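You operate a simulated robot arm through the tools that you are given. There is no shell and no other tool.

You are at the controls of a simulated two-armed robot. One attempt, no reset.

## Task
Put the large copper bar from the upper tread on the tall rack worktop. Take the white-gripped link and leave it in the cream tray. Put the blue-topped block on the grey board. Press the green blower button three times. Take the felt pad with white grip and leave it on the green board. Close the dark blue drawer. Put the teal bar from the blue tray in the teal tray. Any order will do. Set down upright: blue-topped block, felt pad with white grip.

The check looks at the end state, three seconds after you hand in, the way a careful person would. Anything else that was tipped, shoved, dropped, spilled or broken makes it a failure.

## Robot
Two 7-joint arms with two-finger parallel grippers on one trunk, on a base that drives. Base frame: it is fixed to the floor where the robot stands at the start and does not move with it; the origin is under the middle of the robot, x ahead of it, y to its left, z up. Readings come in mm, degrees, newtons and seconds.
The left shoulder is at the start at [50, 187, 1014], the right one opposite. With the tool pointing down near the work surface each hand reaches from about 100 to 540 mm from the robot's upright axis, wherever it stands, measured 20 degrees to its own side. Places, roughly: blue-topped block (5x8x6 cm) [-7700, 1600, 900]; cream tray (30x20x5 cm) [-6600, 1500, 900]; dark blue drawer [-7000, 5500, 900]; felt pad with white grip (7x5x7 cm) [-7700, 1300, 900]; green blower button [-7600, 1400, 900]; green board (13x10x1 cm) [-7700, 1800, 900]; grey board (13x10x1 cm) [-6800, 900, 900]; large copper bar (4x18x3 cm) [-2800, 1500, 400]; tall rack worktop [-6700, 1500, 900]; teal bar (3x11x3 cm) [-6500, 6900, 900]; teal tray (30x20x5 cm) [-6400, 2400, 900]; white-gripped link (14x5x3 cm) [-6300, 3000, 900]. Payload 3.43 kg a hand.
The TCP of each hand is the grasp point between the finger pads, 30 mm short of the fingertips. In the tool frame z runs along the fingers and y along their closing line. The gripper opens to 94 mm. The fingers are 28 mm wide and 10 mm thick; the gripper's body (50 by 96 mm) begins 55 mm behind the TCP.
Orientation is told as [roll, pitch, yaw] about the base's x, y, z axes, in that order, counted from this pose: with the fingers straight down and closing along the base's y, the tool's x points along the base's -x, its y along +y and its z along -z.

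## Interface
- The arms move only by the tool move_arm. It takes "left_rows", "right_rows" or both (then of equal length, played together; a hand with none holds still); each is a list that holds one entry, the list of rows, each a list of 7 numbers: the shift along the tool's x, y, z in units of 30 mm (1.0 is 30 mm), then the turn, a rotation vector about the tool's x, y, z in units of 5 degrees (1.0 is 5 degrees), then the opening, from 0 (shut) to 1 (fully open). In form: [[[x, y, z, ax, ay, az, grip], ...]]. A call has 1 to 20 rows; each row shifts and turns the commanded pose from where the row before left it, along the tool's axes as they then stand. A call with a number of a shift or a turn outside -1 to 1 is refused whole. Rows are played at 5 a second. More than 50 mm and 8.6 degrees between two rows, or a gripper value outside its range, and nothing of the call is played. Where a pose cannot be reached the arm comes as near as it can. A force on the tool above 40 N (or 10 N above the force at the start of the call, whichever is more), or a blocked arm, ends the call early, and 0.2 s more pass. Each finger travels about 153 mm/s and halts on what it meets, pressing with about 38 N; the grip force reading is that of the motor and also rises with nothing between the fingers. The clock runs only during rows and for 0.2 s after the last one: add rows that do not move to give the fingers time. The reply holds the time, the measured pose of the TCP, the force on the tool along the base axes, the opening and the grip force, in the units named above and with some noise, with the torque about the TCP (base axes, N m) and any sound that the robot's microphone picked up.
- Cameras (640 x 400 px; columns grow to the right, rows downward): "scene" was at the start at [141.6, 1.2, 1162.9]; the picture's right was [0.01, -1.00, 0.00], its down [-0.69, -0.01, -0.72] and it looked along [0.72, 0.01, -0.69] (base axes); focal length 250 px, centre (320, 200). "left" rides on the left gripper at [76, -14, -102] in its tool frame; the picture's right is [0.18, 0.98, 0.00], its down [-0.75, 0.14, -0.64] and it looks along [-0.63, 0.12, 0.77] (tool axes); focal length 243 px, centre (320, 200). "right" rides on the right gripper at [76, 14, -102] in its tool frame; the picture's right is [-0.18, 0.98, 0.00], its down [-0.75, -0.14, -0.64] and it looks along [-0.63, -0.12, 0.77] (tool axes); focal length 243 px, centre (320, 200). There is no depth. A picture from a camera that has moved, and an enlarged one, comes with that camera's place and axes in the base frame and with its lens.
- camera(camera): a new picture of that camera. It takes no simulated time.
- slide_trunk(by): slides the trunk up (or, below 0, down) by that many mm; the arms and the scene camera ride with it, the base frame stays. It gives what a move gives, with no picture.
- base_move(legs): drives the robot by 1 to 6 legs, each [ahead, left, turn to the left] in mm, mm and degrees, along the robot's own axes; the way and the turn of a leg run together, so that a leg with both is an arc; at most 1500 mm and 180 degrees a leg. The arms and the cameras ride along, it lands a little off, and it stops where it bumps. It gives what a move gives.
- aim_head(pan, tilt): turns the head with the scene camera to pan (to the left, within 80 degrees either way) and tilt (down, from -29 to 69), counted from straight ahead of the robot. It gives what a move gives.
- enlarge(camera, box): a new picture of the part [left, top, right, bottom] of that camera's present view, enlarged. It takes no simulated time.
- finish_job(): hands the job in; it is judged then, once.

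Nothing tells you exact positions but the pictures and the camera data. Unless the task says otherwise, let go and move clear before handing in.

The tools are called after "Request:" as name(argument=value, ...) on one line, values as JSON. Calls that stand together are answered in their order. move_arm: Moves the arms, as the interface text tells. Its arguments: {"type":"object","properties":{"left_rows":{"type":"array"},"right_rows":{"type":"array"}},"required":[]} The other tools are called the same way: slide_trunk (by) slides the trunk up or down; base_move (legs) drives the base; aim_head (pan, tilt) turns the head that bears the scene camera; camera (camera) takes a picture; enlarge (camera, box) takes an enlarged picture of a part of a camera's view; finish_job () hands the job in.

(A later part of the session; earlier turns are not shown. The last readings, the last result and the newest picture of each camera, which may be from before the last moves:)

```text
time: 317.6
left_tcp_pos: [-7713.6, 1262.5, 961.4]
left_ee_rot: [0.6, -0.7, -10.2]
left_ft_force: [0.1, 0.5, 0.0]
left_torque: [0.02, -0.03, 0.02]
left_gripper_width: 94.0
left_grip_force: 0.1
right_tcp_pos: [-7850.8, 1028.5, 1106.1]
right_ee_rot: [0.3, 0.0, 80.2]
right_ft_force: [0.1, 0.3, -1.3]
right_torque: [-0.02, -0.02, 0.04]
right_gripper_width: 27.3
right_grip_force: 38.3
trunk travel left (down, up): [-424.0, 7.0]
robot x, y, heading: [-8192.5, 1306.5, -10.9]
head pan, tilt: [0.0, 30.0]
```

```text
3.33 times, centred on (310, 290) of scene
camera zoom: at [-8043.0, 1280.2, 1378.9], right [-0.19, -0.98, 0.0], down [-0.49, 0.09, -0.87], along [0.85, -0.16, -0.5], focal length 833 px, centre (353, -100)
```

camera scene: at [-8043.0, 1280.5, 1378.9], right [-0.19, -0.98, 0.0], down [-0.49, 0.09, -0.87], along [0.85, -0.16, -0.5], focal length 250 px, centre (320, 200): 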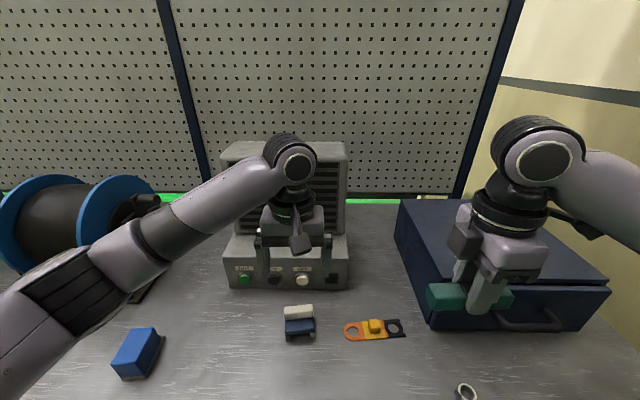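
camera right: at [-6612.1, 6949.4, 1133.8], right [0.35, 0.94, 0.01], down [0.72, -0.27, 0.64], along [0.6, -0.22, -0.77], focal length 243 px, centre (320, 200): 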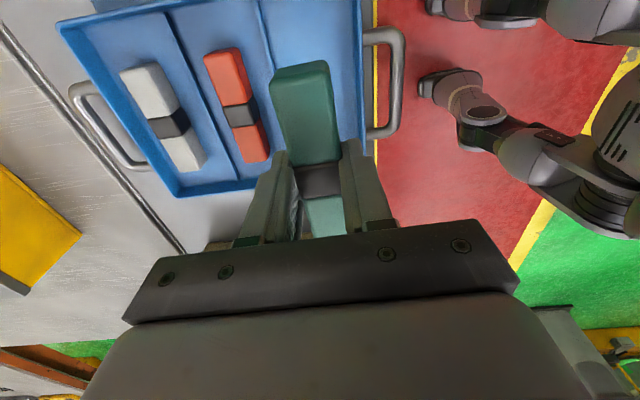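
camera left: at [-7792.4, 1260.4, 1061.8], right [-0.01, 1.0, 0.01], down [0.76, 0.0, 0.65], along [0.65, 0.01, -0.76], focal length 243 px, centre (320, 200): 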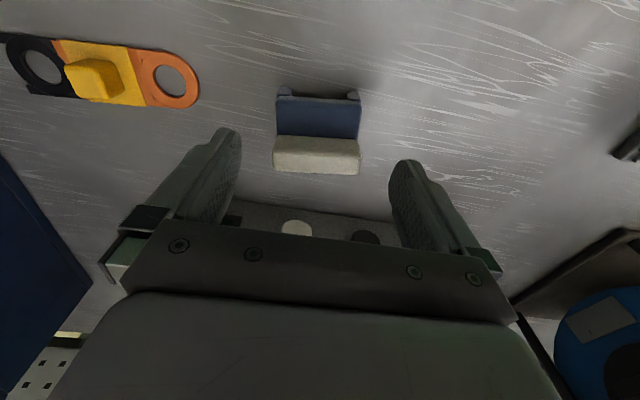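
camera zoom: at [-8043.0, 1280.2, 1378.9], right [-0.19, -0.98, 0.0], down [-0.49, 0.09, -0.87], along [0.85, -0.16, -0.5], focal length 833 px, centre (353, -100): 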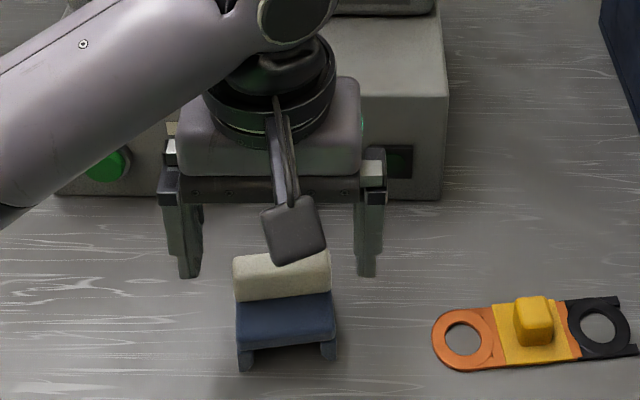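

The pad is turned about 7° relative to my fingers, so I match that, then descend around the white grip and close.

Request:
move_arm(left_rows=[[[0, 0, 0, 0, 0, -0.7, 1], [0, 0, 0, 0, 0, -0.7, 1], [0, 0, 0.6, 0, 0, 0, 1], [0, 0, 0.5, 0, 0, 0, 1], [0, 0, 0.25, 0, 0, 0, 1], [0, 0, 0, 0, 0, 0, 1]]])

Request:
camera(camera="left")

Request:
enlarge(camera="scene", box=[220, 230, 400, 350])

```text
time: 319.0
left_tcp_pos: [-7711.4, 1261.5, 920.2]
left_ee_rot: [0.5, -0.8, -3.1]
left_ft_force: [0.6, -0.5, -0.4]
left_torque: [0.01, 0.02, -0.03]
left_gripper_width: 93.7
left_grip_force: 0.1
right_tcp_pos: [-7850.4, 1028.8, 1106.7]
right_ee_rot: [0.4, -0.1, 80.2]
right_ft_force: [-0.2, 0.0, -1.4]
right_torque: [0.04, -0.01, 0.01]
right_gripper_width: 27.3
right_grip_force: 38.1
trunk travel left (down, up): [-424.0, 7.0]
robot x, y, heading: [-8191.9, 1308.9, -11.1]
head pan, tilt: [0.0, 30.0]
```

```text
taken
camera left: at [-7790.4, 1250.7, 1021.3], right [-0.13, 0.99, 0.01], down [0.75, 0.1, 0.65], along [0.65, 0.09, -0.76], focal length 243 px, centre (320, 200)
```

left: 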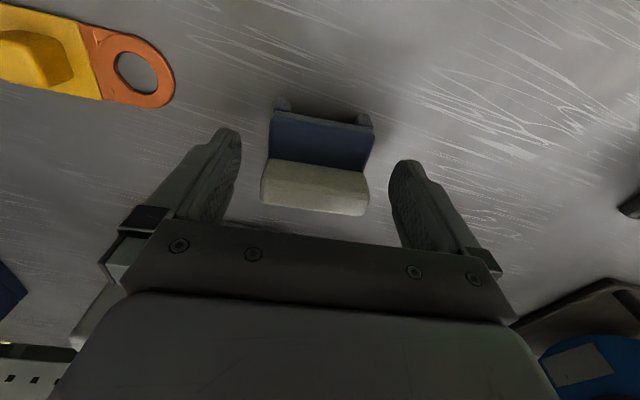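

```text
3.33 times, centred on (310, 290) of scene
camera zoom: at [-8043.0, 1280.2, 1378.9], right [-0.19, -0.98, 0.0], down [-0.49, 0.09, -0.87], along [0.85, -0.16, -0.5], focal length 833 px, centre (353, -100)
```

zoom: 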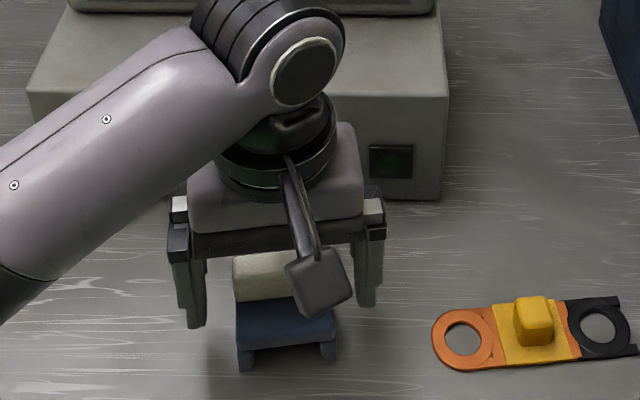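

Request:
move_arm(left_rows=[[[0.2, 0, 0, 0, 0, 0, 1], [0, 0, 0, 0, 0, 0, 0.8], [0, 0, 0, 0, 0, 0, 0.6], [0, 0, 0, 0, 0, 0, 0.4], [0, 0, 0, 0, 0, 0, 0.4], [0, 0, 0, 0, 0, 0, 0.4]]])

Request:
camera(camera="left")

```text
time: 320.4
left_tcp_pos: [-7717.5, 1261.6, 921.1]
left_ee_rot: [0.5, -0.8, -3.1]
left_ft_force: [0.1, -1.2, 1.5]
left_torque: [0.0, -0.06, -0.01]
left_gripper_width: 65.2
left_grip_force: 37.8
right_tcp_pos: [-7849.5, 1027.5, 1106.1]
right_ee_rot: [0.3, 0.1, 80.2]
right_ft_force: [0.1, 0.0, -2.1]
right_torque: [-0.02, 0.01, 0.02]
right_gripper_width: 27.4
right_grip_force: 37.7
trunk travel left (down, up): [-424.0, 7.0]
robot x, y, heading: [-8189.7, 1307.9, -10.8]
head pan, tilt: [0.0, 30.0]
```

```text
taken
camera left: at [-7795.9, 1250.8, 1021.6], right [-0.13, 0.99, 0.01], down [0.75, 0.1, 0.65], along [0.65, 0.09, -0.76], focal length 243 px, centre (320, 200)
```

left: 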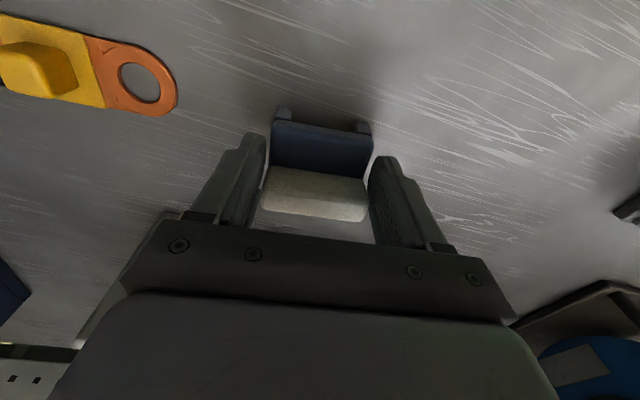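

The felt pad is gripped at 65 mm. I lift it, draw it back slightly, and strafe left toward the green board.

Request:
move_arm(left_rows=[[[0, 0, -0.3, 0, 0, 0, 0.4], [0, 0, -0.8, 0, 0, 0, 0.4], [0, 0, -0.9, 0, 0, 0, 0.4], [0, 0, -0.9, 0, 0, 0, 0.4], [0.8, 0, -0.6, 0, 0, 0, 0.4], [0.8, 0, 0, 0, 0, 0, 0.4], [0, 0, 0, 0, 0, 0, 0.4]]])

Request:
camera(camera="left")

Request:
camera(camera="scene")

```text
time: 322.0
left_tcp_pos: [-7767.7, 1264.2, 1024.9]
left_ee_rot: [0.5, -0.8, -3.1]
left_ft_force: [-0.7, -0.1, -0.2]
left_torque: [0.03, 0.04, 0.0]
left_gripper_width: 65.4
left_grip_force: 38.0
right_tcp_pos: [-7850.3, 1028.6, 1106.9]
right_ee_rot: [0.3, 0.0, 80.2]
right_ft_force: [0.8, 1.2, -1.5]
right_torque: [0.03, 0.01, 0.01]
right_gripper_width: 27.1
right_grip_force: 38.1
trunk travel left (down, up): [-424.0, 7.0]
robot x, y, heading: [-8191.8, 1309.7, -10.9]
head pan, tilt: [0.0, 30.0]
```

```text
taken
camera left: at [-7845.7, 1252.8, 1125.6], right [-0.13, 0.99, 0.01], down [0.75, 0.1, 0.65], along [0.65, 0.09, -0.76], focal length 243 px, centre (320, 200)
```

left: 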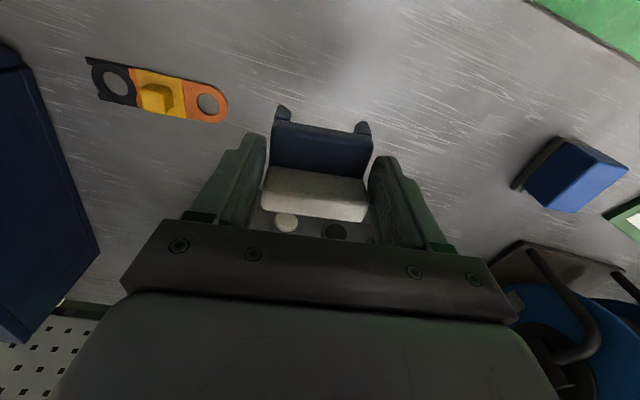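

```text
taken
camera scene: at [-8042.8, 1280.2, 1378.8], right [-0.19, -0.98, 0.0], down [-0.49, 0.09, -0.87], along [0.85, -0.16, -0.5], focal length 250 px, centre (320, 200)
```

scene: 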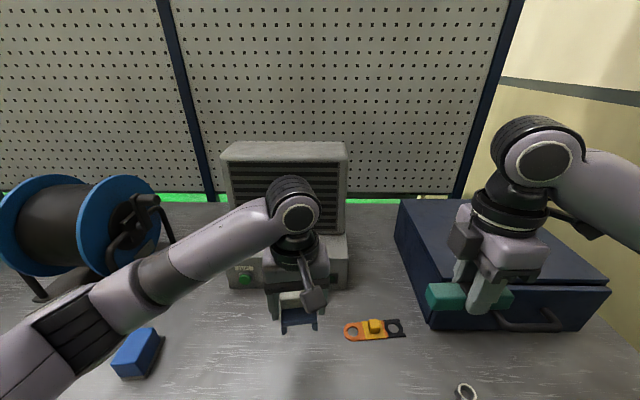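

Request:
base_move(legs=[[0, 450, 0]])

Request:
camera(camera="left")

Request:
camera(camera="scene")

```text
time: 326.4
left_tcp_pos: [-7680.7, 1707.5, 1025.3]
left_ee_rot: [0.5, -0.8, -3.0]
left_ft_force: [0.7, 0.8, -0.8]
left_torque: [0.01, 0.0, 0.05]
left_gripper_width: 65.3
left_grip_force: 37.8
right_tcp_pos: [-7765.6, 1472.9, 1105.7]
right_ee_rot: [0.2, 0.0, 80.3]
right_ft_force: [0.3, 0.2, -2.0]
right_torque: [0.02, 0.0, 0.03]
right_gripper_width: 27.5
right_grip_force: 37.9
trunk travel left (down, up): [-424.0, 7.0]
robot x, y, heading: [-8106.7, 1750.4, -10.8]
head pan, tilt: [0.0, 30.0]
```

```text
taken
camera left: at [-7760.5, 1696.2, 1125.6], right [-0.13, 0.99, 0.01], down [0.75, 0.1, 0.65], along [0.65, 0.09, -0.76], focal length 243 px, centre (320, 200)
```

left: 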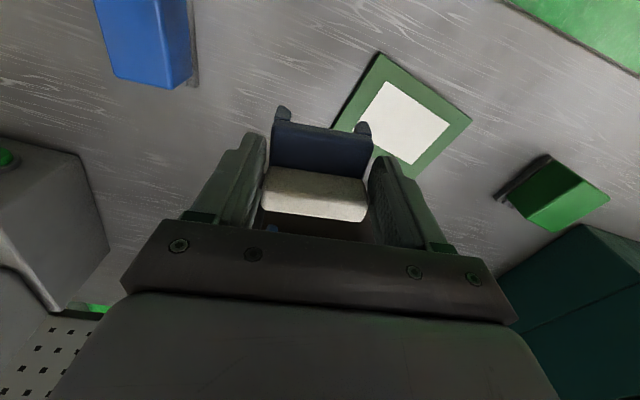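

```text
taken
camera scene: at [-7957.9, 1723.5, 1378.9], right [-0.19, -0.98, 0.0], down [-0.49, 0.09, -0.87], along [0.85, -0.16, -0.5], focal length 250 px, centre (320, 200)
```

scene: 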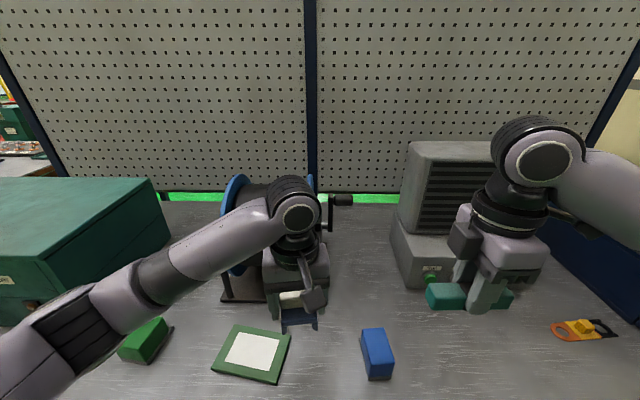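

The green board is at about [-7664, 1801], its long side along heading ~69°. I move the pad over its centre and turn it to match the board.

Request:
move_arm(left_rows=[[[-0.1, 0.79, 0, 0, 0, 0, 0.4], [-0.1, 0.79, 0, 0, 0, 0, 0.4], [-0.1, 0.79, 0, 0, 0, 0, 0.4], [-0.1, 0.79, 0, 0, 0, 0, 0.4], [0, 0, 0, 0, 0, 0.9, 0.4], [0, 0, 0, 0, 0, 0.9, 0.4], [0, 0, 0, 0, 0, 0.9, 0.4], [0, 0, 0, 0, 0, 0.9, 0.4], [0, 0, 0, 0, 0, 0, 0.4]]])

Request:
camera(camera="left")

Request:
camera(camera="scene")

```text
time: 328.4
left_tcp_pos: [-7663.8, 1800.0, 1026.0]
left_ee_rot: [0.7, -0.6, -21.0]
left_ft_force: [0.1, -0.5, -0.8]
left_torque: [0.0, -0.03, 0.0]
left_gripper_width: 65.2
left_grip_force: 37.7
right_tcp_pos: [-7765.9, 1472.0, 1106.6]
right_ee_rot: [0.4, 0.0, 80.3]
right_ft_force: [0.6, 0.5, -1.4]
right_torque: [0.0, 0.02, 0.02]
right_gripper_width: 27.4
right_grip_force: 38.0
trunk travel left (down, up): [-424.0, 7.0]
robot x, y, heading: [-8102.9, 1750.3, -11.0]
head pan, tilt: [0.0, 30.0]
```

```text
taken
camera left: at [-7742.9, 1814.2, 1127.0], right [0.18, 0.98, 0.01], down [0.74, -0.14, 0.65], along [0.64, -0.11, -0.76], focal length 243 px, centre (320, 200)
```

left: 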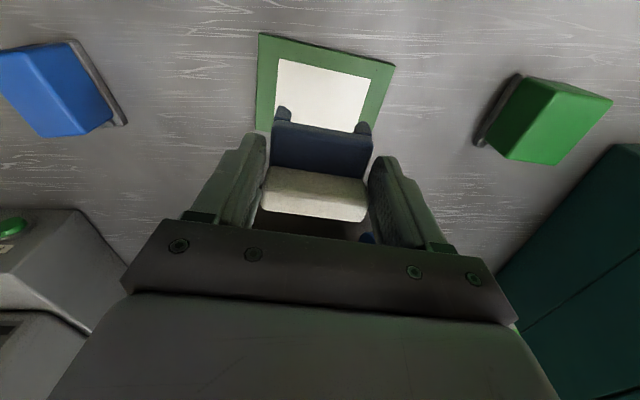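

```text
taken
camera scene: at [-7957.9, 1723.3, 1378.9], right [-0.19, -0.98, 0.0], down [-0.49, 0.09, -0.87], along [0.85, -0.16, -0.5], focal length 250 px, centre (320, 200)
```

scene: 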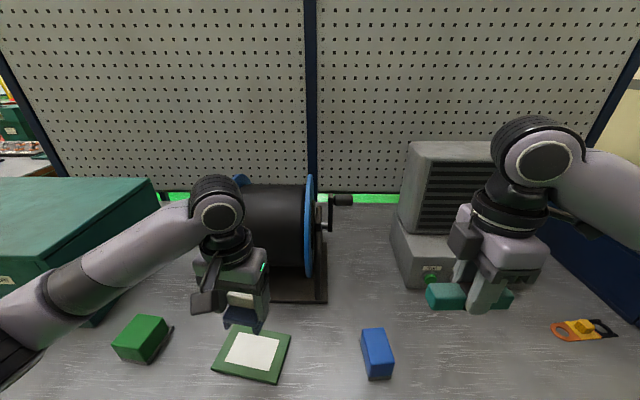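

The pad is centred over and aligned with the green board. I lower it gently.

Request:
move_arm(left_rows=[[[0, 0, 0.8, 0, 0, 0, 0.4], [0, 0, 0.9, 0, 0, 0, 0.4], [0, 0, 0.8, 0, 0, 0, 0.4], [0, 0, 0.3, 0, 0, 0, 0.4], [0, 0, 0, 0, 0, 0, 0.4]]])

Request:
camera(camera="left")

Request:
enlarge(camera="scene", box=[160, 250, 340, 390])

```text
time: 329.6
left_tcp_pos: [-7664.5, 1802.7, 941.4]
left_ee_rot: [0.7, -0.5, -21.0]
left_ft_force: [-0.1, -0.1, -0.5]
left_torque: [-0.02, 0.0, -0.02]
left_gripper_width: 65.4
left_grip_force: 38.3
right_tcp_pos: [-7764.7, 1472.9, 1105.8]
right_ee_rot: [0.3, 0.0, 80.4]
right_ft_force: [0.9, 0.3, -1.6]
right_torque: [0.02, 0.03, 0.02]
right_gripper_width: 27.6
right_grip_force: 38.4
trunk travel left (down, up): [-424.0, 7.0]
robot x, y, heading: [-8106.8, 1748.9, -10.8]
head pan, tilt: [0.0, 30.0]
```

```text
taken
camera left: at [-7741.9, 1815.6, 1042.6], right [0.18, 0.98, 0.01], down [0.74, -0.14, 0.65], along [0.64, -0.11, -0.76], focal length 243 px, centre (320, 200)
```

left: 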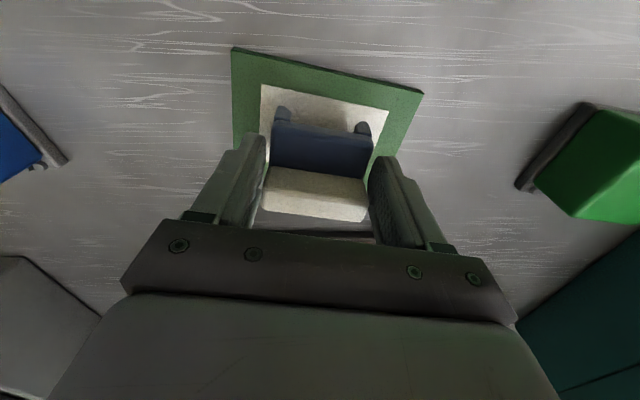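

```text
2.86 times, centred on (250, 320) of scene
camera zoom: at [-7957.9, 1723.3, 1378.9], right [-0.19, -0.98, 0.0], down [-0.49, 0.09, -0.87], along [0.85, -0.16, -0.5], focal length 714 px, centre (520, -143)
```

zoom: 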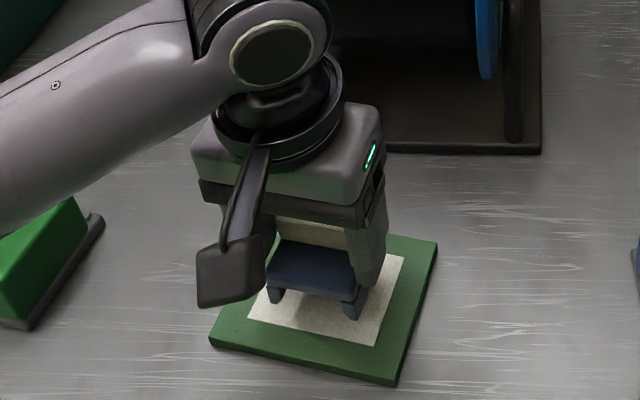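

Request:
move_arm(left_rows=[[[0, 0, 0.1, 0, 0, 0, 0.4], [0, 0, 0.1, 0, 0, 0, 0.4], [0, 0, 0.05, 0, 0, 0, 0.4], [0, 0, 0, 0, 0, 0, 0.4]]])

Request:
move_arm(left_rows=[[[0, 0, 0.07, 0, 0, 0, 0.4], [0, 0, 0.05, 0, 0, 0, 0.4], [0, 0, 0, 0, 0, 0, 0.4]]])

```text
time: 330.6
left_tcp_pos: [-7663.8, 1801.5, 935.3]
left_ee_rot: [0.7, -0.6, -21.0]
left_ft_force: [-0.3, -0.7, -0.3]
left_torque: [0.01, 0.0, -0.03]
left_gripper_width: 65.1
left_grip_force: 37.9
right_tcp_pos: [-7764.5, 1472.8, 1107.2]
right_ee_rot: [0.3, 0.0, 80.3]
right_ft_force: [-0.6, -0.5, -2.0]
right_torque: [0.0, -0.02, -0.01]
right_gripper_width: 27.3
right_grip_force: 37.9
trunk travel left (down, up): [-424.0, 7.0]
robot x, y, heading: [-8102.0, 1750.1, -10.7]
head pan, tilt: [0.0, 30.0]
```

```text
time: 331.4
left_tcp_pos: [-7663.8, 1802.3, 931.0]
left_ee_rot: [0.7, -0.6, -21.0]
left_ft_force: [-0.6, 0.5, 0.6]
left_torque: [0.02, -0.02, 0.0]
left_gripper_width: 65.6
left_grip_force: 38.3
right_tcp_pos: [-7765.6, 1472.4, 1105.6]
right_ee_rot: [0.3, 0.0, 80.3]
right_ft_force: [-0.4, 0.6, -1.5]
right_torque: [-0.01, -0.02, 0.04]
right_gripper_width: 27.2
right_grip_force: 37.8
trunk travel left (down, up): [-424.0, 7.0]
robot x, y, heading: [-8106.8, 1750.7, -10.8]
head pan, tilt: [0.0, 30.0]
```

Request:
move_arm(left_rows=[[[0, 0, 0.05, 0, 0, 0, 0.4], [0, 0, 0.05, 0, 0, 0, 0.4], [0, 0, 0, 0, 0, 0, 0.4]]])

```text
time: 332.2
left_tcp_pos: [-7663.3, 1802.2, 929.1]
left_ee_rot: [0.8, -1.0, -20.9]
left_ft_force: [-0.8, 5.0, 24.6]
left_torque: [0.04, 0.17, 0.01]
left_gripper_width: 65.3
left_grip_force: 38.0
right_tcp_pos: [-7767.5, 1472.5, 1107.3]
right_ee_rot: [0.2, 0.0, 80.3]
right_ft_force: [0.1, 1.5, -1.7]
right_torque: [0.02, -0.05, 0.01]
right_gripper_width: 27.2
right_grip_force: 38.5
trunk travel left (down, up): [-424.0, 7.0]
robot x, y, heading: [-8104.9, 1751.0, -10.6]
head pan, tilt: [0.0, 30.0]
```

The pad stands on the board (25 N). I relax the pressure, open the fingers and rise straight up.

Request:
move_arm(left_rows=[[[0, 0, -0.05, 0, 0, 0, 0.4], [0, 0, 0, 0, 0, 0, 0.75], [0, 0, 0, 0, 0, 0, 0.95], [0, 0, 0, 0, 0, 0, 1], [0, 0, -0.4, 0, 0, 0, 1], [0, 0, -0.8, 0, 0, 0, 1], [0, 0, -1, 0, 0, 0, 1], [0, 0, -1, 0, 0, 0, 1], [0, 0, -1, 0, 0, 0, 1]]])

Request:
camera(camera="left")

Request:
enlarge(camera="scene", box=[160, 250, 340, 390])

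```text
time: 334.2
left_tcp_pos: [-7665.1, 1800.8, 1056.4]
left_ee_rot: [0.8, -0.6, -21.0]
left_ft_force: [-0.2, -0.5, -0.2]
left_torque: [0.0, -0.02, 0.03]
left_gripper_width: 93.9
left_grip_force: 0.0
right_tcp_pos: [-7764.7, 1472.0, 1106.3]
right_ee_rot: [0.4, 0.0, 80.3]
right_ft_force: [0.1, 0.2, -1.5]
right_torque: [0.03, 0.0, 0.02]
right_gripper_width: 27.4
right_grip_force: 38.1
trunk travel left (down, up): [-424.0, 7.0]
robot x, y, heading: [-8105.4, 1756.8, -10.7]
head pan, tilt: [0.0, 30.0]
```

```text
taken
camera left: at [-7743.8, 1814.8, 1155.9], right [0.18, 0.98, 0.01], down [0.74, -0.14, 0.65], along [0.64, -0.11, -0.76], focal length 243 px, centre (320, 200)
```

left: 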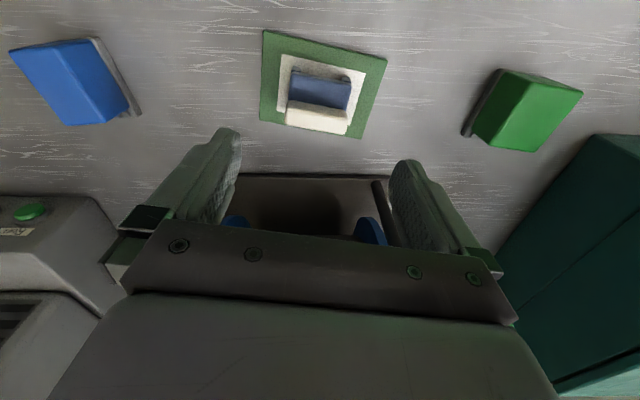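

```text
2.86 times, centred on (250, 320) of scene
camera zoom: at [-7958.2, 1723.3, 1378.8], right [-0.19, -0.98, 0.0], down [-0.49, 0.09, -0.87], along [0.85, -0.16, -0.5], focal length 714 px, centre (520, -143)
```

zoom: 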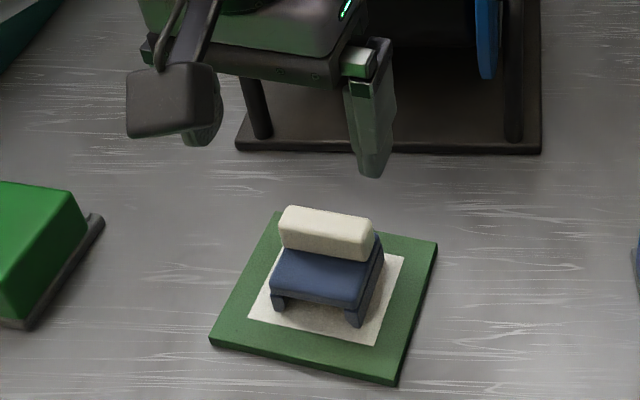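

The felt pad stands upright on the green board. Next comes the green Run button, near [-7587, 1384, 912] on the blower's front; I strafe right, close the left fingers, and tilt the hand forward so the fingertips can press it.

Request:
base_move(legs=[[0, -390, 0]])

Request:
move_arm(left_rows=[[[0, 0, 0, 0, 0, -1, 0.5], [0, 0, 0, 0, 0, -1, 0], [0, 0, 0, 0, -1, 0, 0], [0, 0, 0, 0, -1, 0, 0], [0, 0, 0, 0, -1, 0, 0], [0, 0, 0, 0, -1, 0, 0], [0, 0, 0, 0, -1, 0, 0], [0, 0, 0, 0, -1, 0, 0], [0, 0, 0, 0, -1, 0, 0], [0, 0, 0, 0, -1, 0, 0], [0, 0, 0, 0, -1, 0, 0]]])

Request:
camera(camera="scene")

Request:
camera(camera="left")

```text
time: 338.3
left_tcp_pos: [-7738.1, 1413.8, 1054.1]
left_ee_rot: [0.8, -0.6, -21.1]
left_ft_force: [-0.6, 0.1, 0.0]
left_torque: [0.0, -0.01, 0.03]
left_gripper_width: 94.1
left_grip_force: 0.1
right_tcp_pos: [-7839.3, 1083.4, 1105.7]
right_ee_rot: [0.3, 0.0, 80.3]
right_ft_force: [0.2, 0.1, -0.9]
right_torque: [-0.04, -0.02, 0.01]
right_gripper_width: 27.2
right_grip_force: 38.5
trunk travel left (down, up): [-424.0, 7.0]
robot x, y, heading: [-8178.8, 1365.7, -11.0]
head pan, tilt: [0.0, 30.0]
```

```text
time: 340.7
left_tcp_pos: [-7740.2, 1413.4, 1054.9]
left_ee_rot: [1.0, -45.9, -11.7]
left_ft_force: [-0.4, 0.1, 0.5]
left_torque: [0.0, 0.0, -0.05]
left_gripper_width: 0.0
left_grip_force: 33.0
right_tcp_pos: [-7840.5, 1083.9, 1107.7]
right_ee_rot: [0.4, 0.1, 80.2]
right_ft_force: [0.2, 0.4, -1.8]
right_torque: [0.01, -0.01, 0.02]
right_gripper_width: 27.2
right_grip_force: 38.3
trunk travel left (down, up): [-424.0, 7.0]
robot x, y, heading: [-8182.0, 1366.1, -10.7]
head pan, tilt: [0.0, 30.0]
```

```text
taken
camera scene: at [-8032.5, 1335.7, 1378.9], right [-0.19, -0.98, 0.0], down [-0.49, 0.09, -0.87], along [0.85, -0.16, -0.5], focal length 250 px, centre (320, 200)
```

scene: 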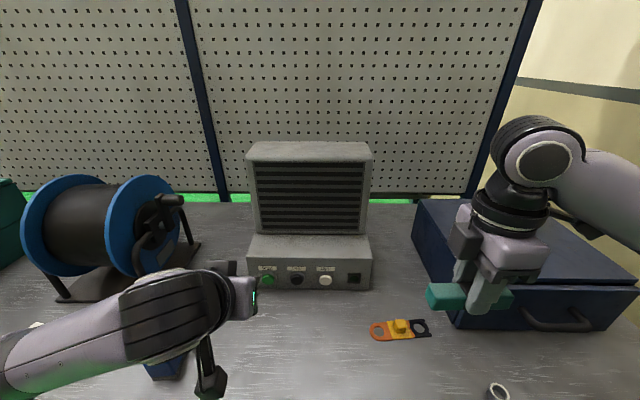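

```text
taken
camera left: at [-7867.0, 1423.5, 1070.9], right [0.06, 0.99, -0.12], down [0.09, 0.12, 0.99], along [0.99, -0.07, -0.08], focal length 243 px, centre (320, 200)
```

left: 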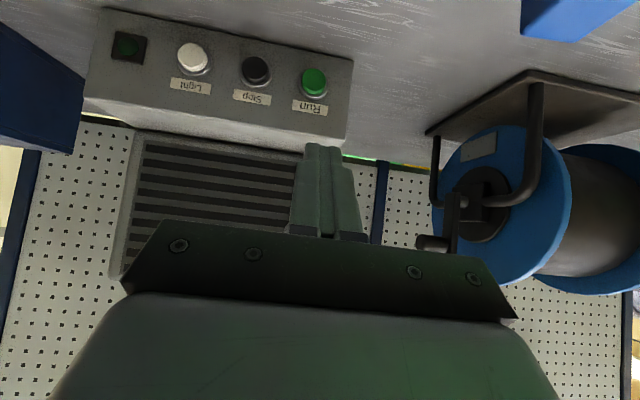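

The tilted hand now points at the panel; the Run button is at about [-7597, 1382, 915], straight ahead of the fingertips. I lower the fingertips to the button's height about 55 mm in front of it.

Request:
move_arm(left_rows=[[[0.339, 0, 0.886, 0, 0, 0, 0], [0.339, 0, 0.886, 0, 0, 0, 0], [0.339, 0, 0.886, 0, 0, 0, 0], [0.339, 0, 0.886, 0, 0, 0, 0], [0.339, 0, 0.886, 0, 0, 0, 0], [0, 0, 0, 0, 0, 0, 0]]])

Request:
camera(camera="left")

Request:
enlarge(camera="scene", box=[180, 220, 380, 350])

```text
time: 342.1
left_tcp_pos: [-7679.8, 1403.7, 924.6]
left_ee_rot: [0.9, -45.9, -11.9]
left_ft_force: [0.1, 0.7, -0.1]
left_torque: [-0.01, 0.0, -0.01]
left_gripper_width: 0.0
left_grip_force: 33.1
right_tcp_pos: [-7840.0, 1084.0, 1106.6]
right_ee_rot: [0.2, -0.1, 80.2]
right_ft_force: [0.3, 0.2, -2.3]
right_torque: [0.0, -0.01, 0.0]
right_gripper_width: 27.4
right_grip_force: 38.2
trunk travel left (down, up): [-424.0, 7.0]
robot x, y, heading: [-8181.5, 1358.9, -10.8]
head pan, tilt: [0.0, 30.0]
```

```text
taken
camera left: at [-7807.1, 1413.9, 941.1], right [0.06, 0.99, -0.12], down [0.09, 0.11, 0.99], along [0.99, -0.07, -0.08], focal length 243 px, centre (320, 200)
```

left: 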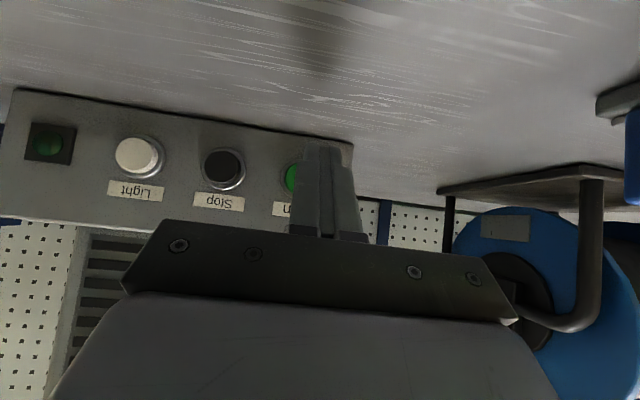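

```text
3.08 times, centred on (280, 285) of scene
camera zoom: at [-8032.5, 1335.6, 1378.9], right [-0.19, -0.98, 0.0], down [-0.49, 0.09, -0.87], along [0.85, -0.16, -0.5], focal length 769 px, centre (443, -62)
```

zoom: 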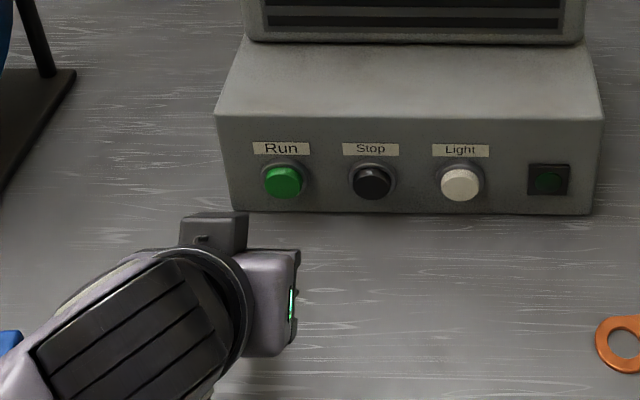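

The fingertips are nearly in line with the Run button; I correct about 4 mm sideways and down, and close in to about 10 mm.

Request:
move_arm(left_rows=[[[-0.475, -0.075, 0.585, 0, 0, 0, 0], [-0.475, -0.075, 0.585, 0, 0, 0, 0], [0, 0, 0, 0, 0, 0, 0]]])

Request:
camera(camera="left")

Request:
enlarge(camera="scene", box=[180, 220, 380, 350])

```text
time: 342.9
left_tcp_pos: [-7636.8, 1389.7, 919.1]
left_ee_rot: [0.9, -45.7, -11.7]
left_ft_force: [0.2, 0.6, 0.8]
left_torque: [-0.01, 0.0, 0.0]
left_gripper_width: 0.0
left_grip_force: 33.2
right_tcp_pos: [-7839.4, 1083.9, 1105.5]
right_ee_rot: [0.3, 0.0, 80.2]
right_ft_force: [-0.1, -0.7, -2.4]
right_torque: [0.03, 0.03, -0.01]
right_gripper_width: 27.1
right_grip_force: 38.5
trunk travel left (down, up): [-424.0, 7.0]
robot x, y, heading: [-8183.8, 1365.2, -10.7]
head pan, tilt: [0.0, 30.0]
```

```text
taken
camera left: at [-7764.5, 1400.8, 936.9], right [0.06, 0.99, -0.12], down [0.09, 0.12, 0.99], along [0.99, -0.07, -0.08], focal length 243 px, centre (320, 200)
```

left: 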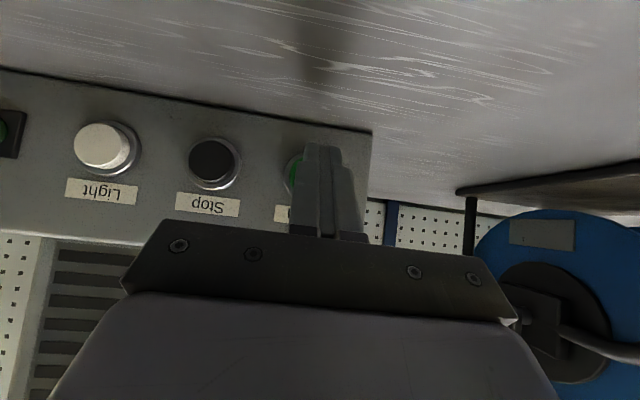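

```text
3.08 times, centred on (280, 285) of scene
camera zoom: at [-8032.5, 1335.7, 1378.9], right [-0.19, -0.98, 0.0], down [-0.49, 0.09, -0.87], along [0.85, -0.16, -0.5], focal length 769 px, centre (443, -62)
```

zoom: 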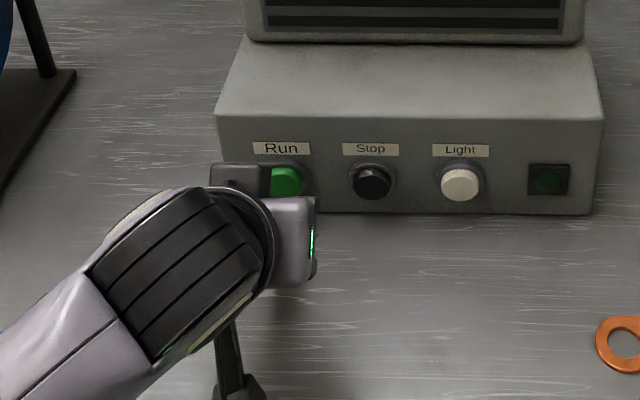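

Request:
move_arm(left_rows=[[[-0.116, -0.15, 0.12, 0, 0, 0, 0], [-0.07, 0, 0.072, 0, 0, 0, 0], [-0.07, 0, 0.072, 0, 0, 0, 0], [0, 0, 0, 0, 0, 0, 0]]])

Request:
enlarge(camera="left", box=[200, 100, 440, 250])

```text
time: 343.9
left_tcp_pos: [-7627.1, 1383.9, 921.6]
left_ee_rot: [0.8, -45.8, -11.8]
left_ft_force: [0.0, 0.6, -0.2]
left_torque: [0.04, 0.0, 0.06]
left_gripper_width: 0.0
left_grip_force: 32.9
right_tcp_pos: [-7839.4, 1084.0, 1106.1]
right_ee_rot: [0.2, 0.0, 80.2]
right_ft_force: [0.2, -0.1, -1.5]
right_torque: [-0.04, 0.03, 0.01]
right_gripper_width: 27.1
right_grip_force: 38.3
trunk travel left (down, up): [-424.0, 7.0]
robot x, y, heading: [-8180.5, 1364.2, -11.0]
head pan, tilt: [0.0, 30.0]
```

```text
2.67 times, centred on (320, 175) of left
camera zoom: at [-7754.6, 1394.2, 937.1], right [0.06, 0.99, -0.12], down [0.09, 0.12, 0.99], along [0.99, -0.07, -0.08], focal length 647 px, centre (320, 267)
```

zoom: 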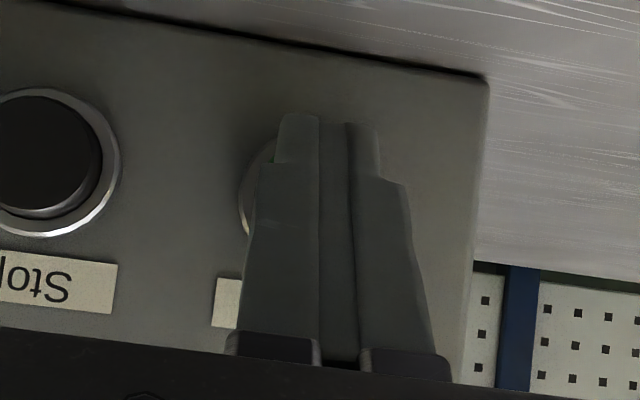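

The fingertips are centred on the Run button within a few mm. I now press in 2 mm steps, watching force and sound.

Request:
move_arm(left_rows=[[[0.025, 0, 0.118, 0, 0, 0, 0], [-0.046, 0, 0.048, 0, 0, 0, 0], [-0.046, 0, 0.048, 0, 0, 0, 0], [-0.046, 0, 0.048, 0, 0, 0, 0], [0, 0, 0, 0, 0, 0, 0]]])

```text
time: 345.1
left_tcp_pos: [-7619.6, 1382.6, 918.5]
left_ee_rot: [0.8, -45.8, -11.7]
left_ft_force: [-2.0, 0.2, 0.2]
left_torque: [0.01, 0.0, 0.03]
left_gripper_width: 0.1
left_grip_force: 32.8
right_tcp_pos: [-7839.9, 1082.3, 1106.0]
right_ee_rot: [0.3, 0.0, 80.3]
right_ft_force: [-0.1, -0.9, -2.1]
right_torque: [-0.02, -0.01, -0.01]
right_gripper_width: 27.3
right_grip_force: 37.8
trunk travel left (down, up): [-424.0, 7.0]
robot x, y, heading: [-8181.9, 1361.3, -10.9]
head pan, tilt: [0.0, 30.0]
heard: click
```

A click was heard: press one. I retreat 15 mm to let the button spring back.

Request:
move_arm(left_rows=[[[0.116, 0, -0.12, 0, 0, 0, 0], [0.232, 0, -0.24, 0, 0, 0, 0], [0, 0, 0, 0, 0, 0, 0], [0, 0, 0, 0, 0, 0, 0]]])

Request:
enlarge(camera="scene", box=[180, 220, 380, 350])

```text
time: 346.1
left_tcp_pos: [-7635.6, 1384.6, 917.3]
left_ee_rot: [0.9, -45.7, -11.7]
left_ft_force: [0.3, -0.2, -0.4]
left_torque: [0.0, 0.01, -0.03]
left_gripper_width: 0.0
left_grip_force: 32.8
right_tcp_pos: [-7839.4, 1084.0, 1106.2]
right_ee_rot: [0.4, 0.0, 80.2]
right_ft_force: [0.4, -0.2, -1.1]
right_torque: [0.01, 0.01, 0.0]
right_gripper_width: 27.5
right_grip_force: 38.6
trunk travel left (down, up): [-424.0, 7.0]
robot x, y, heading: [-8177.3, 1363.3, -10.9]
head pan, tilt: [0.0, 30.0]
```

```text
3.08 times, centred on (280, 285) of scene
camera zoom: at [-8032.5, 1335.6, 1378.9], right [-0.19, -0.98, 0.0], down [-0.49, 0.09, -0.87], along [0.85, -0.16, -0.5], focal length 769 px, centre (443, -62)
```

zoom: 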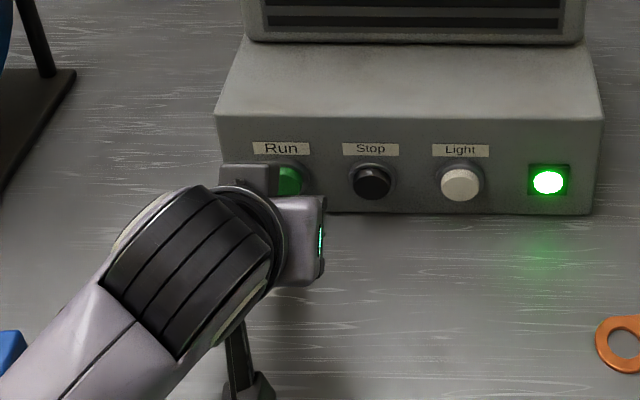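

The indicator lamp lit up, so the press registered. I press a second time with the same stroke, then retreat.

Request:
move_arm(left_rows=[[[-0.232, 0, 0.24, 0, 0, 0, 0], [-0.07, 0, 0.072, 0, 0, 0, 0], [-0.046, 0, 0.048, 0, 0, 0, 0], [0, 0, 0, 0, 0, 0, 0]]])

```text
time: 347.1
left_tcp_pos: [-7620.1, 1382.3, 919.0]
left_ee_rot: [0.9, -45.8, -11.7]
left_ft_force: [-1.8, -0.1, 1.0]
left_torque: [0.02, -0.01, 0.02]
left_gripper_width: 0.0
left_grip_force: 33.1
right_tcp_pos: [-7839.2, 1084.3, 1106.7]
right_ee_rot: [0.2, 0.0, 80.2]
right_ft_force: [0.0, 0.7, -1.6]
right_torque: [0.0, 0.01, 0.0]
right_gripper_width: 27.4
right_grip_force: 38.0
trunk travel left (down, up): [-424.0, 7.0]
robot x, y, heading: [-8178.9, 1365.1, -10.8]
head pan, tilt: [0.0, 30.0]
heard: click
```

Second click heard. I retreat, check the lamp, then press a third time.

Request:
move_arm(left_rows=[[[0.116, 0, -0.12, 0, 0, 0, 0], [0.232, 0, -0.24, 0, 0, 0, 0], [0, 0, 0, 0, 0, 0, 0], [0, 0, 0, 0, 0, 0, 0]]])

Request:
enlarge(camera="scene", box=[180, 220, 380, 350])

Request:
move_arm(left_rows=[[[-0.232, 0, 0.24, 0, 0, 0, 0], [-0.07, 0, 0.072, 0, 0, 0, 0], [-0.046, 0, 0.048, 0, 0, 0, 0], [0, 0, 0, 0, 0, 0, 0]]])

```text
time: 348.1
left_tcp_pos: [-7634.9, 1385.9, 918.5]
left_ee_rot: [1.0, -45.8, -11.6]
left_ft_force: [-0.1, -0.1, 0.1]
left_torque: [0.04, -0.04, -0.02]
left_gripper_width: 0.2
left_grip_force: 32.8
right_tcp_pos: [-7839.0, 1083.8, 1106.8]
right_ee_rot: [0.3, 0.1, 80.2]
right_ft_force: [0.3, -0.6, -1.2]
right_torque: [-0.01, 0.01, -0.02]
right_gripper_width: 27.2
right_grip_force: 37.9
trunk travel left (down, up): [-424.0, 7.0]
robot x, y, heading: [-8176.7, 1362.4, -10.9]
head pan, tilt: [0.0, 30.0]
```

```text
3.08 times, centred on (280, 285) of scene
camera zoom: at [-8032.5, 1335.6, 1378.9], right [-0.19, -0.98, 0.0], down [-0.49, 0.09, -0.87], along [0.85, -0.16, -0.5], focal length 769 px, centre (443, -62)
```

zoom: 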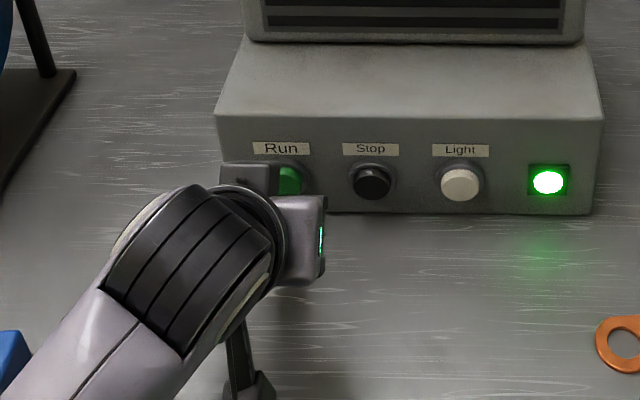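

```text
time: 349.1
left_tcp_pos: [-7619.5, 1381.6, 917.7]
left_ee_rot: [0.8, -45.8, -11.7]
left_ft_force: [-1.0, 1.5, 0.5]
left_torque: [0.02, 0.01, 0.01]
left_gripper_width: 0.0
left_grip_force: 32.7
right_tcp_pos: [-7838.8, 1084.3, 1106.0]
right_ee_rot: [0.3, 0.0, 80.3]
right_ft_force: [0.3, 0.0, -2.2]
right_torque: [-0.04, 0.0, -0.01]
right_gripper_width: 27.4
right_grip_force: 37.7
trunk travel left (down, up): [-424.0, 7.0]
robot x, y, heading: [-8179.5, 1363.0, -11.1]
head pan, tilt: [0.0, 30.0]
heard: click
```

Third click heard — the button has been pressed three times. I withdraw the hand back and up, then level it again.

Request:
move_arm(left_rows=[[[0.348, 0, -0.36, 0, 0, 0, 0], [0.7, 0, -0.72, 0, 0, 0, 0], [0.7, 0, -0.72, 0, 0, 0, 0], [-0.78, 0, -0.755, 0, 0, 0, 0], [-0.78, 0, -0.755, 0, 0, 0, 0], [-0.78, 0, -0.755, 0, 0, 0, 0], [-0.78, 0, -0.755, 0, 0, 0, 0], [0, 0, 0, 0, 1, 0, 0], [0, 0, 0, 0, 1, 0, 0], [0, 0, 0, 0, 1, 0, 0], [0, 0, 0, 0, 1, 0, 0], [0, 0, 0, 0, 1, 0, 0.5], [0, 0, 0, 0, 1, 0, 1], [0, 0, 0, 0, 1, 0, 1], [0, 0, 0, 0, 1, 0, 1], [0, 0, 0, 0, 1, 0, 1]]])

Request:
base_move(legs=[[0, 150, 0]])

Request:
camera(camera="left")

Request:
camera(camera="scene")

```text
time: 351.4
left_tcp_pos: [-7669.8, 1458.7, 1026.4]
left_ee_rot: [11.5, -29.4, -11.7]
left_ft_force: [0.3, 0.6, 0.3]
left_torque: [0.05, 0.01, 0.02]
left_gripper_width: 0.1
left_grip_force: 33.0
left hand out of reach, approached as far as the arm can: row 11
right_tcp_pos: [-7839.7, 1084.0, 1106.0]
right_ee_rot: [0.2, 0.0, 80.2]
right_ft_force: [-0.2, -0.5, -2.0]
right_torque: [0.03, 0.01, -0.03]
right_gripper_width: 27.5
right_grip_force: 38.0
trunk travel left (down, up): [-424.0, 7.0]
robot x, y, heading: [-8182.5, 1363.2, -10.8]
head pan, tilt: [0.0, 30.0]
stopped in row 11 (left hand): the arm was blocked; the commanded pose is now the measured one
```

```text
time: 353.3
left_tcp_pos: [-7641.9, 1607.3, 1024.1]
left_ee_rot: [11.5, -29.2, -11.6]
left_ft_force: [-0.3, 0.1, 0.2]
left_torque: [-0.02, 0.0, 0.01]
left_gripper_width: 0.3
left_grip_force: 33.3
right_tcp_pos: [-7811.8, 1230.7, 1106.3]
right_ee_rot: [0.3, 0.0, 80.2]
right_ft_force: [0.1, 0.8, -0.8]
right_torque: [-0.01, 0.0, 0.02]
right_gripper_width: 27.3
right_grip_force: 37.9
trunk travel left (down, up): [-424.0, 7.0]
robot x, y, heading: [-8155.3, 1509.6, -10.6]
head pan, tilt: [0.0, 30.0]
```

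```text
taken
camera left: at [-7760.2, 1595.9, 1072.1], right [-0.06, 1.0, 0.08], down [0.33, -0.06, 0.94], along [0.94, 0.08, -0.33], focal length 243 px, centre (320, 200)
```

left: 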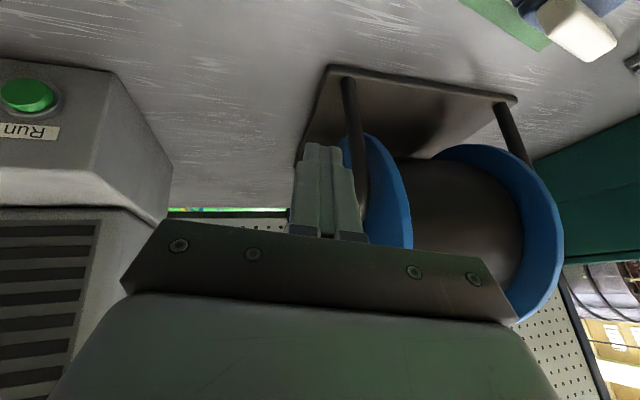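

```text
taken
camera scene: at [-8004.0, 1483.2, 1378.9], right [-0.19, -0.98, 0.0], down [-0.49, 0.09, -0.87], along [0.85, -0.16, -0.5], focal length 250 px, centre (320, 200)
```

scene: 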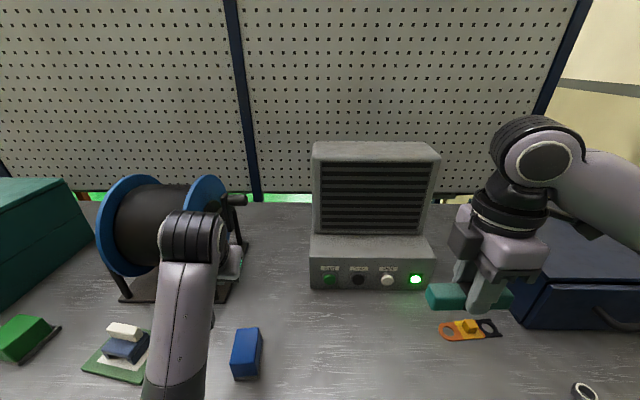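

The hand stopped early in an odd pose near the reel — the arm had run into a joint limit while levelling. Nothing seems touched; I first draw the hand back from the reel and look again.

Request:
move_arm(left_rows=[[[0.613, 0.136, -0.712, 0, 0, 0, 0], [0.613, 0.136, -0.712, 0, 0, 0, 0], [0.613, 0.136, -0.712, 0, 0, 0, 0], [0, 0, 0, 0, 0, 0, 0]]])

Request:
camera(camera="scene")

Request:
camera(camera="left")

```text
time: 353.9
left_tcp_pos: [-7654.4, 1673.5, 1056.4]
left_ee_rot: [22.6, -32.8, -12.1]
left_ft_force: [-0.6, 0.2, 0.3]
left_torque: [-0.03, 0.03, 0.01]
left_gripper_width: 0.1
left_grip_force: 32.9
left hand out of reach, approached as far as the arm can: row 2
right_tcp_pos: [-7811.5, 1230.4, 1106.4]
right_ee_rot: [0.5, 0.0, 80.1]
right_ft_force: [0.3, -0.7, -1.6]
right_torque: [-0.03, 0.03, 0.02]
right_gripper_width: 27.3
right_grip_force: 37.7
trunk travel left (down, up): [-424.0, 7.0]
robot x, y, heading: [-8150.8, 1511.9, -10.8]
head pan, tilt: [0.0, 30.0]
stopped in row 2 (left hand): the arm was blocked; the commanded pose is now the measured one
```

```text
taken
camera scene: at [-8003.9, 1482.7, 1378.8], right [-0.19, -0.98, 0.0], down [-0.49, 0.1, -0.87], along [0.85, -0.16, -0.5], focal length 250 px, centre (320, 200)
```

scene: 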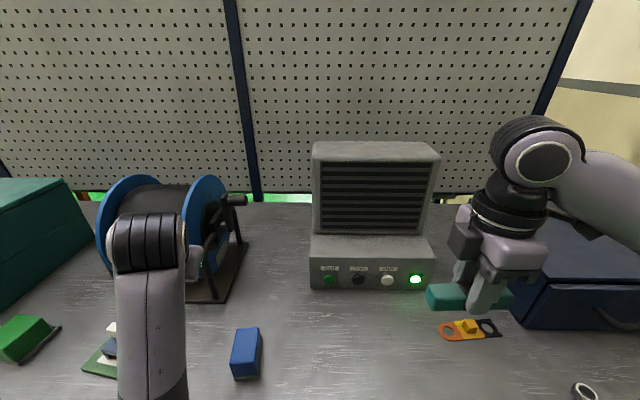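

```text
taken
camera left: at [-7774.7, 1645.9, 1090.5], right [-0.16, 0.96, 0.22], down [0.25, -0.17, 0.95], along [0.95, 0.21, -0.22], focal length 243 px, centre (320, 200)
```

left: 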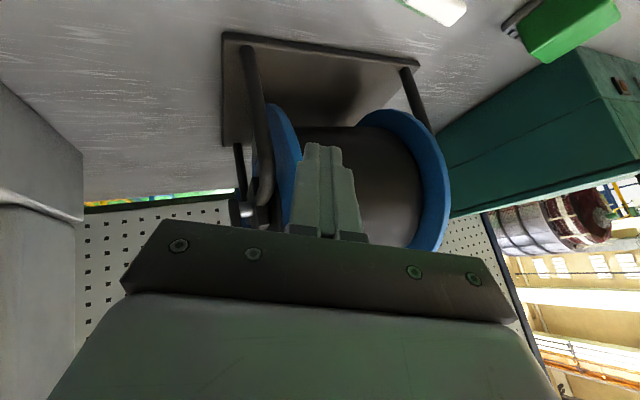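

The left arm is folding awkwardly in front of the reel, so before untangling it I back the base 350 mm away from the table, with everything on it well below the hands.

Request:
base_move(legs=[[-350, 0, 0]])

Request:
aim_head(pan=20, tilt=40)

Request:
camera(camera="scene")

```text
time: 356.1
left_tcp_pos: [-7995.8, 1741.3, 1056.9]
left_ee_rot: [22.5, -32.8, -11.8]
left_ft_force: [0.4, 0.1, 0.5]
left_torque: [-0.01, 0.0, 0.02]
left_gripper_width: 0.0
left_grip_force: 32.7
right_tcp_pos: [-8154.4, 1298.6, 1106.2]
right_ee_rot: [0.3, -0.1, 80.5]
right_ft_force: [-0.5, -0.3, -1.6]
right_torque: [-0.04, -0.03, 0.0]
right_gripper_width: 27.4
right_grip_force: 38.0
trunk travel left (down, up): [-424.0, 7.0]
robot x, y, heading: [-8493.3, 1576.4, -10.6]
head pan, tilt: [0.0, 30.0]
```

```text
time: 357.0
left_tcp_pos: [-7996.1, 1741.6, 1058.4]
left_ee_rot: [22.7, -32.8, -11.9]
left_ft_force: [0.0, -0.3, 1.0]
left_torque: [0.0, 0.03, 0.02]
left_gripper_width: 0.0
left_grip_force: 33.2
right_tcp_pos: [-8152.8, 1298.0, 1105.1]
right_ee_rot: [0.2, 0.0, 80.5]
right_ft_force: [0.1, -0.2, -2.4]
right_torque: [0.0, 0.05, 0.0]
right_gripper_width: 27.0
right_grip_force: 38.3
trunk travel left (down, up): [-424.0, 7.0]
robot x, y, heading: [-8493.3, 1576.1, -10.5]
head pan, tilt: [20.0, 40.0]
```

```text
taken
camera scene: at [-8351.6, 1579.5, 1363.6], right [0.16, -0.99, 0.0], down [-0.63, -0.1, -0.77], along [0.76, 0.12, -0.64], focal length 250 px, centre (320, 200)
```

scene: 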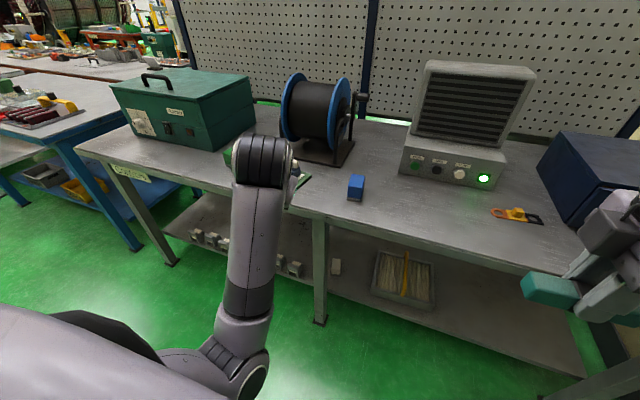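

Now in free space, I untangle the left hand: first removing the roll, then levelling the pitch step by step.

Request:
move_arm(left_rows=[[[0, 0, 0, 0.9, 0, 0, 0], [0, 0, 0, 0.9, 0, 0, 0], [0, 0, 0, 0.9, 0, 0, 0], [0, 0, 0, 0.9, 0, 0, 0], [0, 0, 0, 0.9, 0, 0, 0]]])

```text
time: 358.1
left_tcp_pos: [-7988.2, 1799.4, 1059.0]
left_ee_rot: [12.0, -32.5, -11.7]
left_ft_force: [0.0, 0.0, -0.2]
left_torque: [0.0, -0.04, 0.01]
left_gripper_width: 0.0
left_grip_force: 33.1
left hand out of reach, approached as far as the arm can: row 5
right_tcp_pos: [-8154.3, 1299.2, 1105.2]
right_ee_rot: [0.3, 0.0, 80.5]
right_ft_force: [-0.1, -0.5, -1.3]
right_torque: [0.0, 0.03, 0.0]
right_gripper_width: 27.2
right_grip_force: 38.4
trunk travel left (down, up): [-424.0, 7.0]
robot x, y, heading: [-8491.5, 1575.3, -10.4]
head pan, tilt: [20.0, 40.0]
stopped in row 5 (left hand): the arm was blocked; the commanded pose is now the measured one
```

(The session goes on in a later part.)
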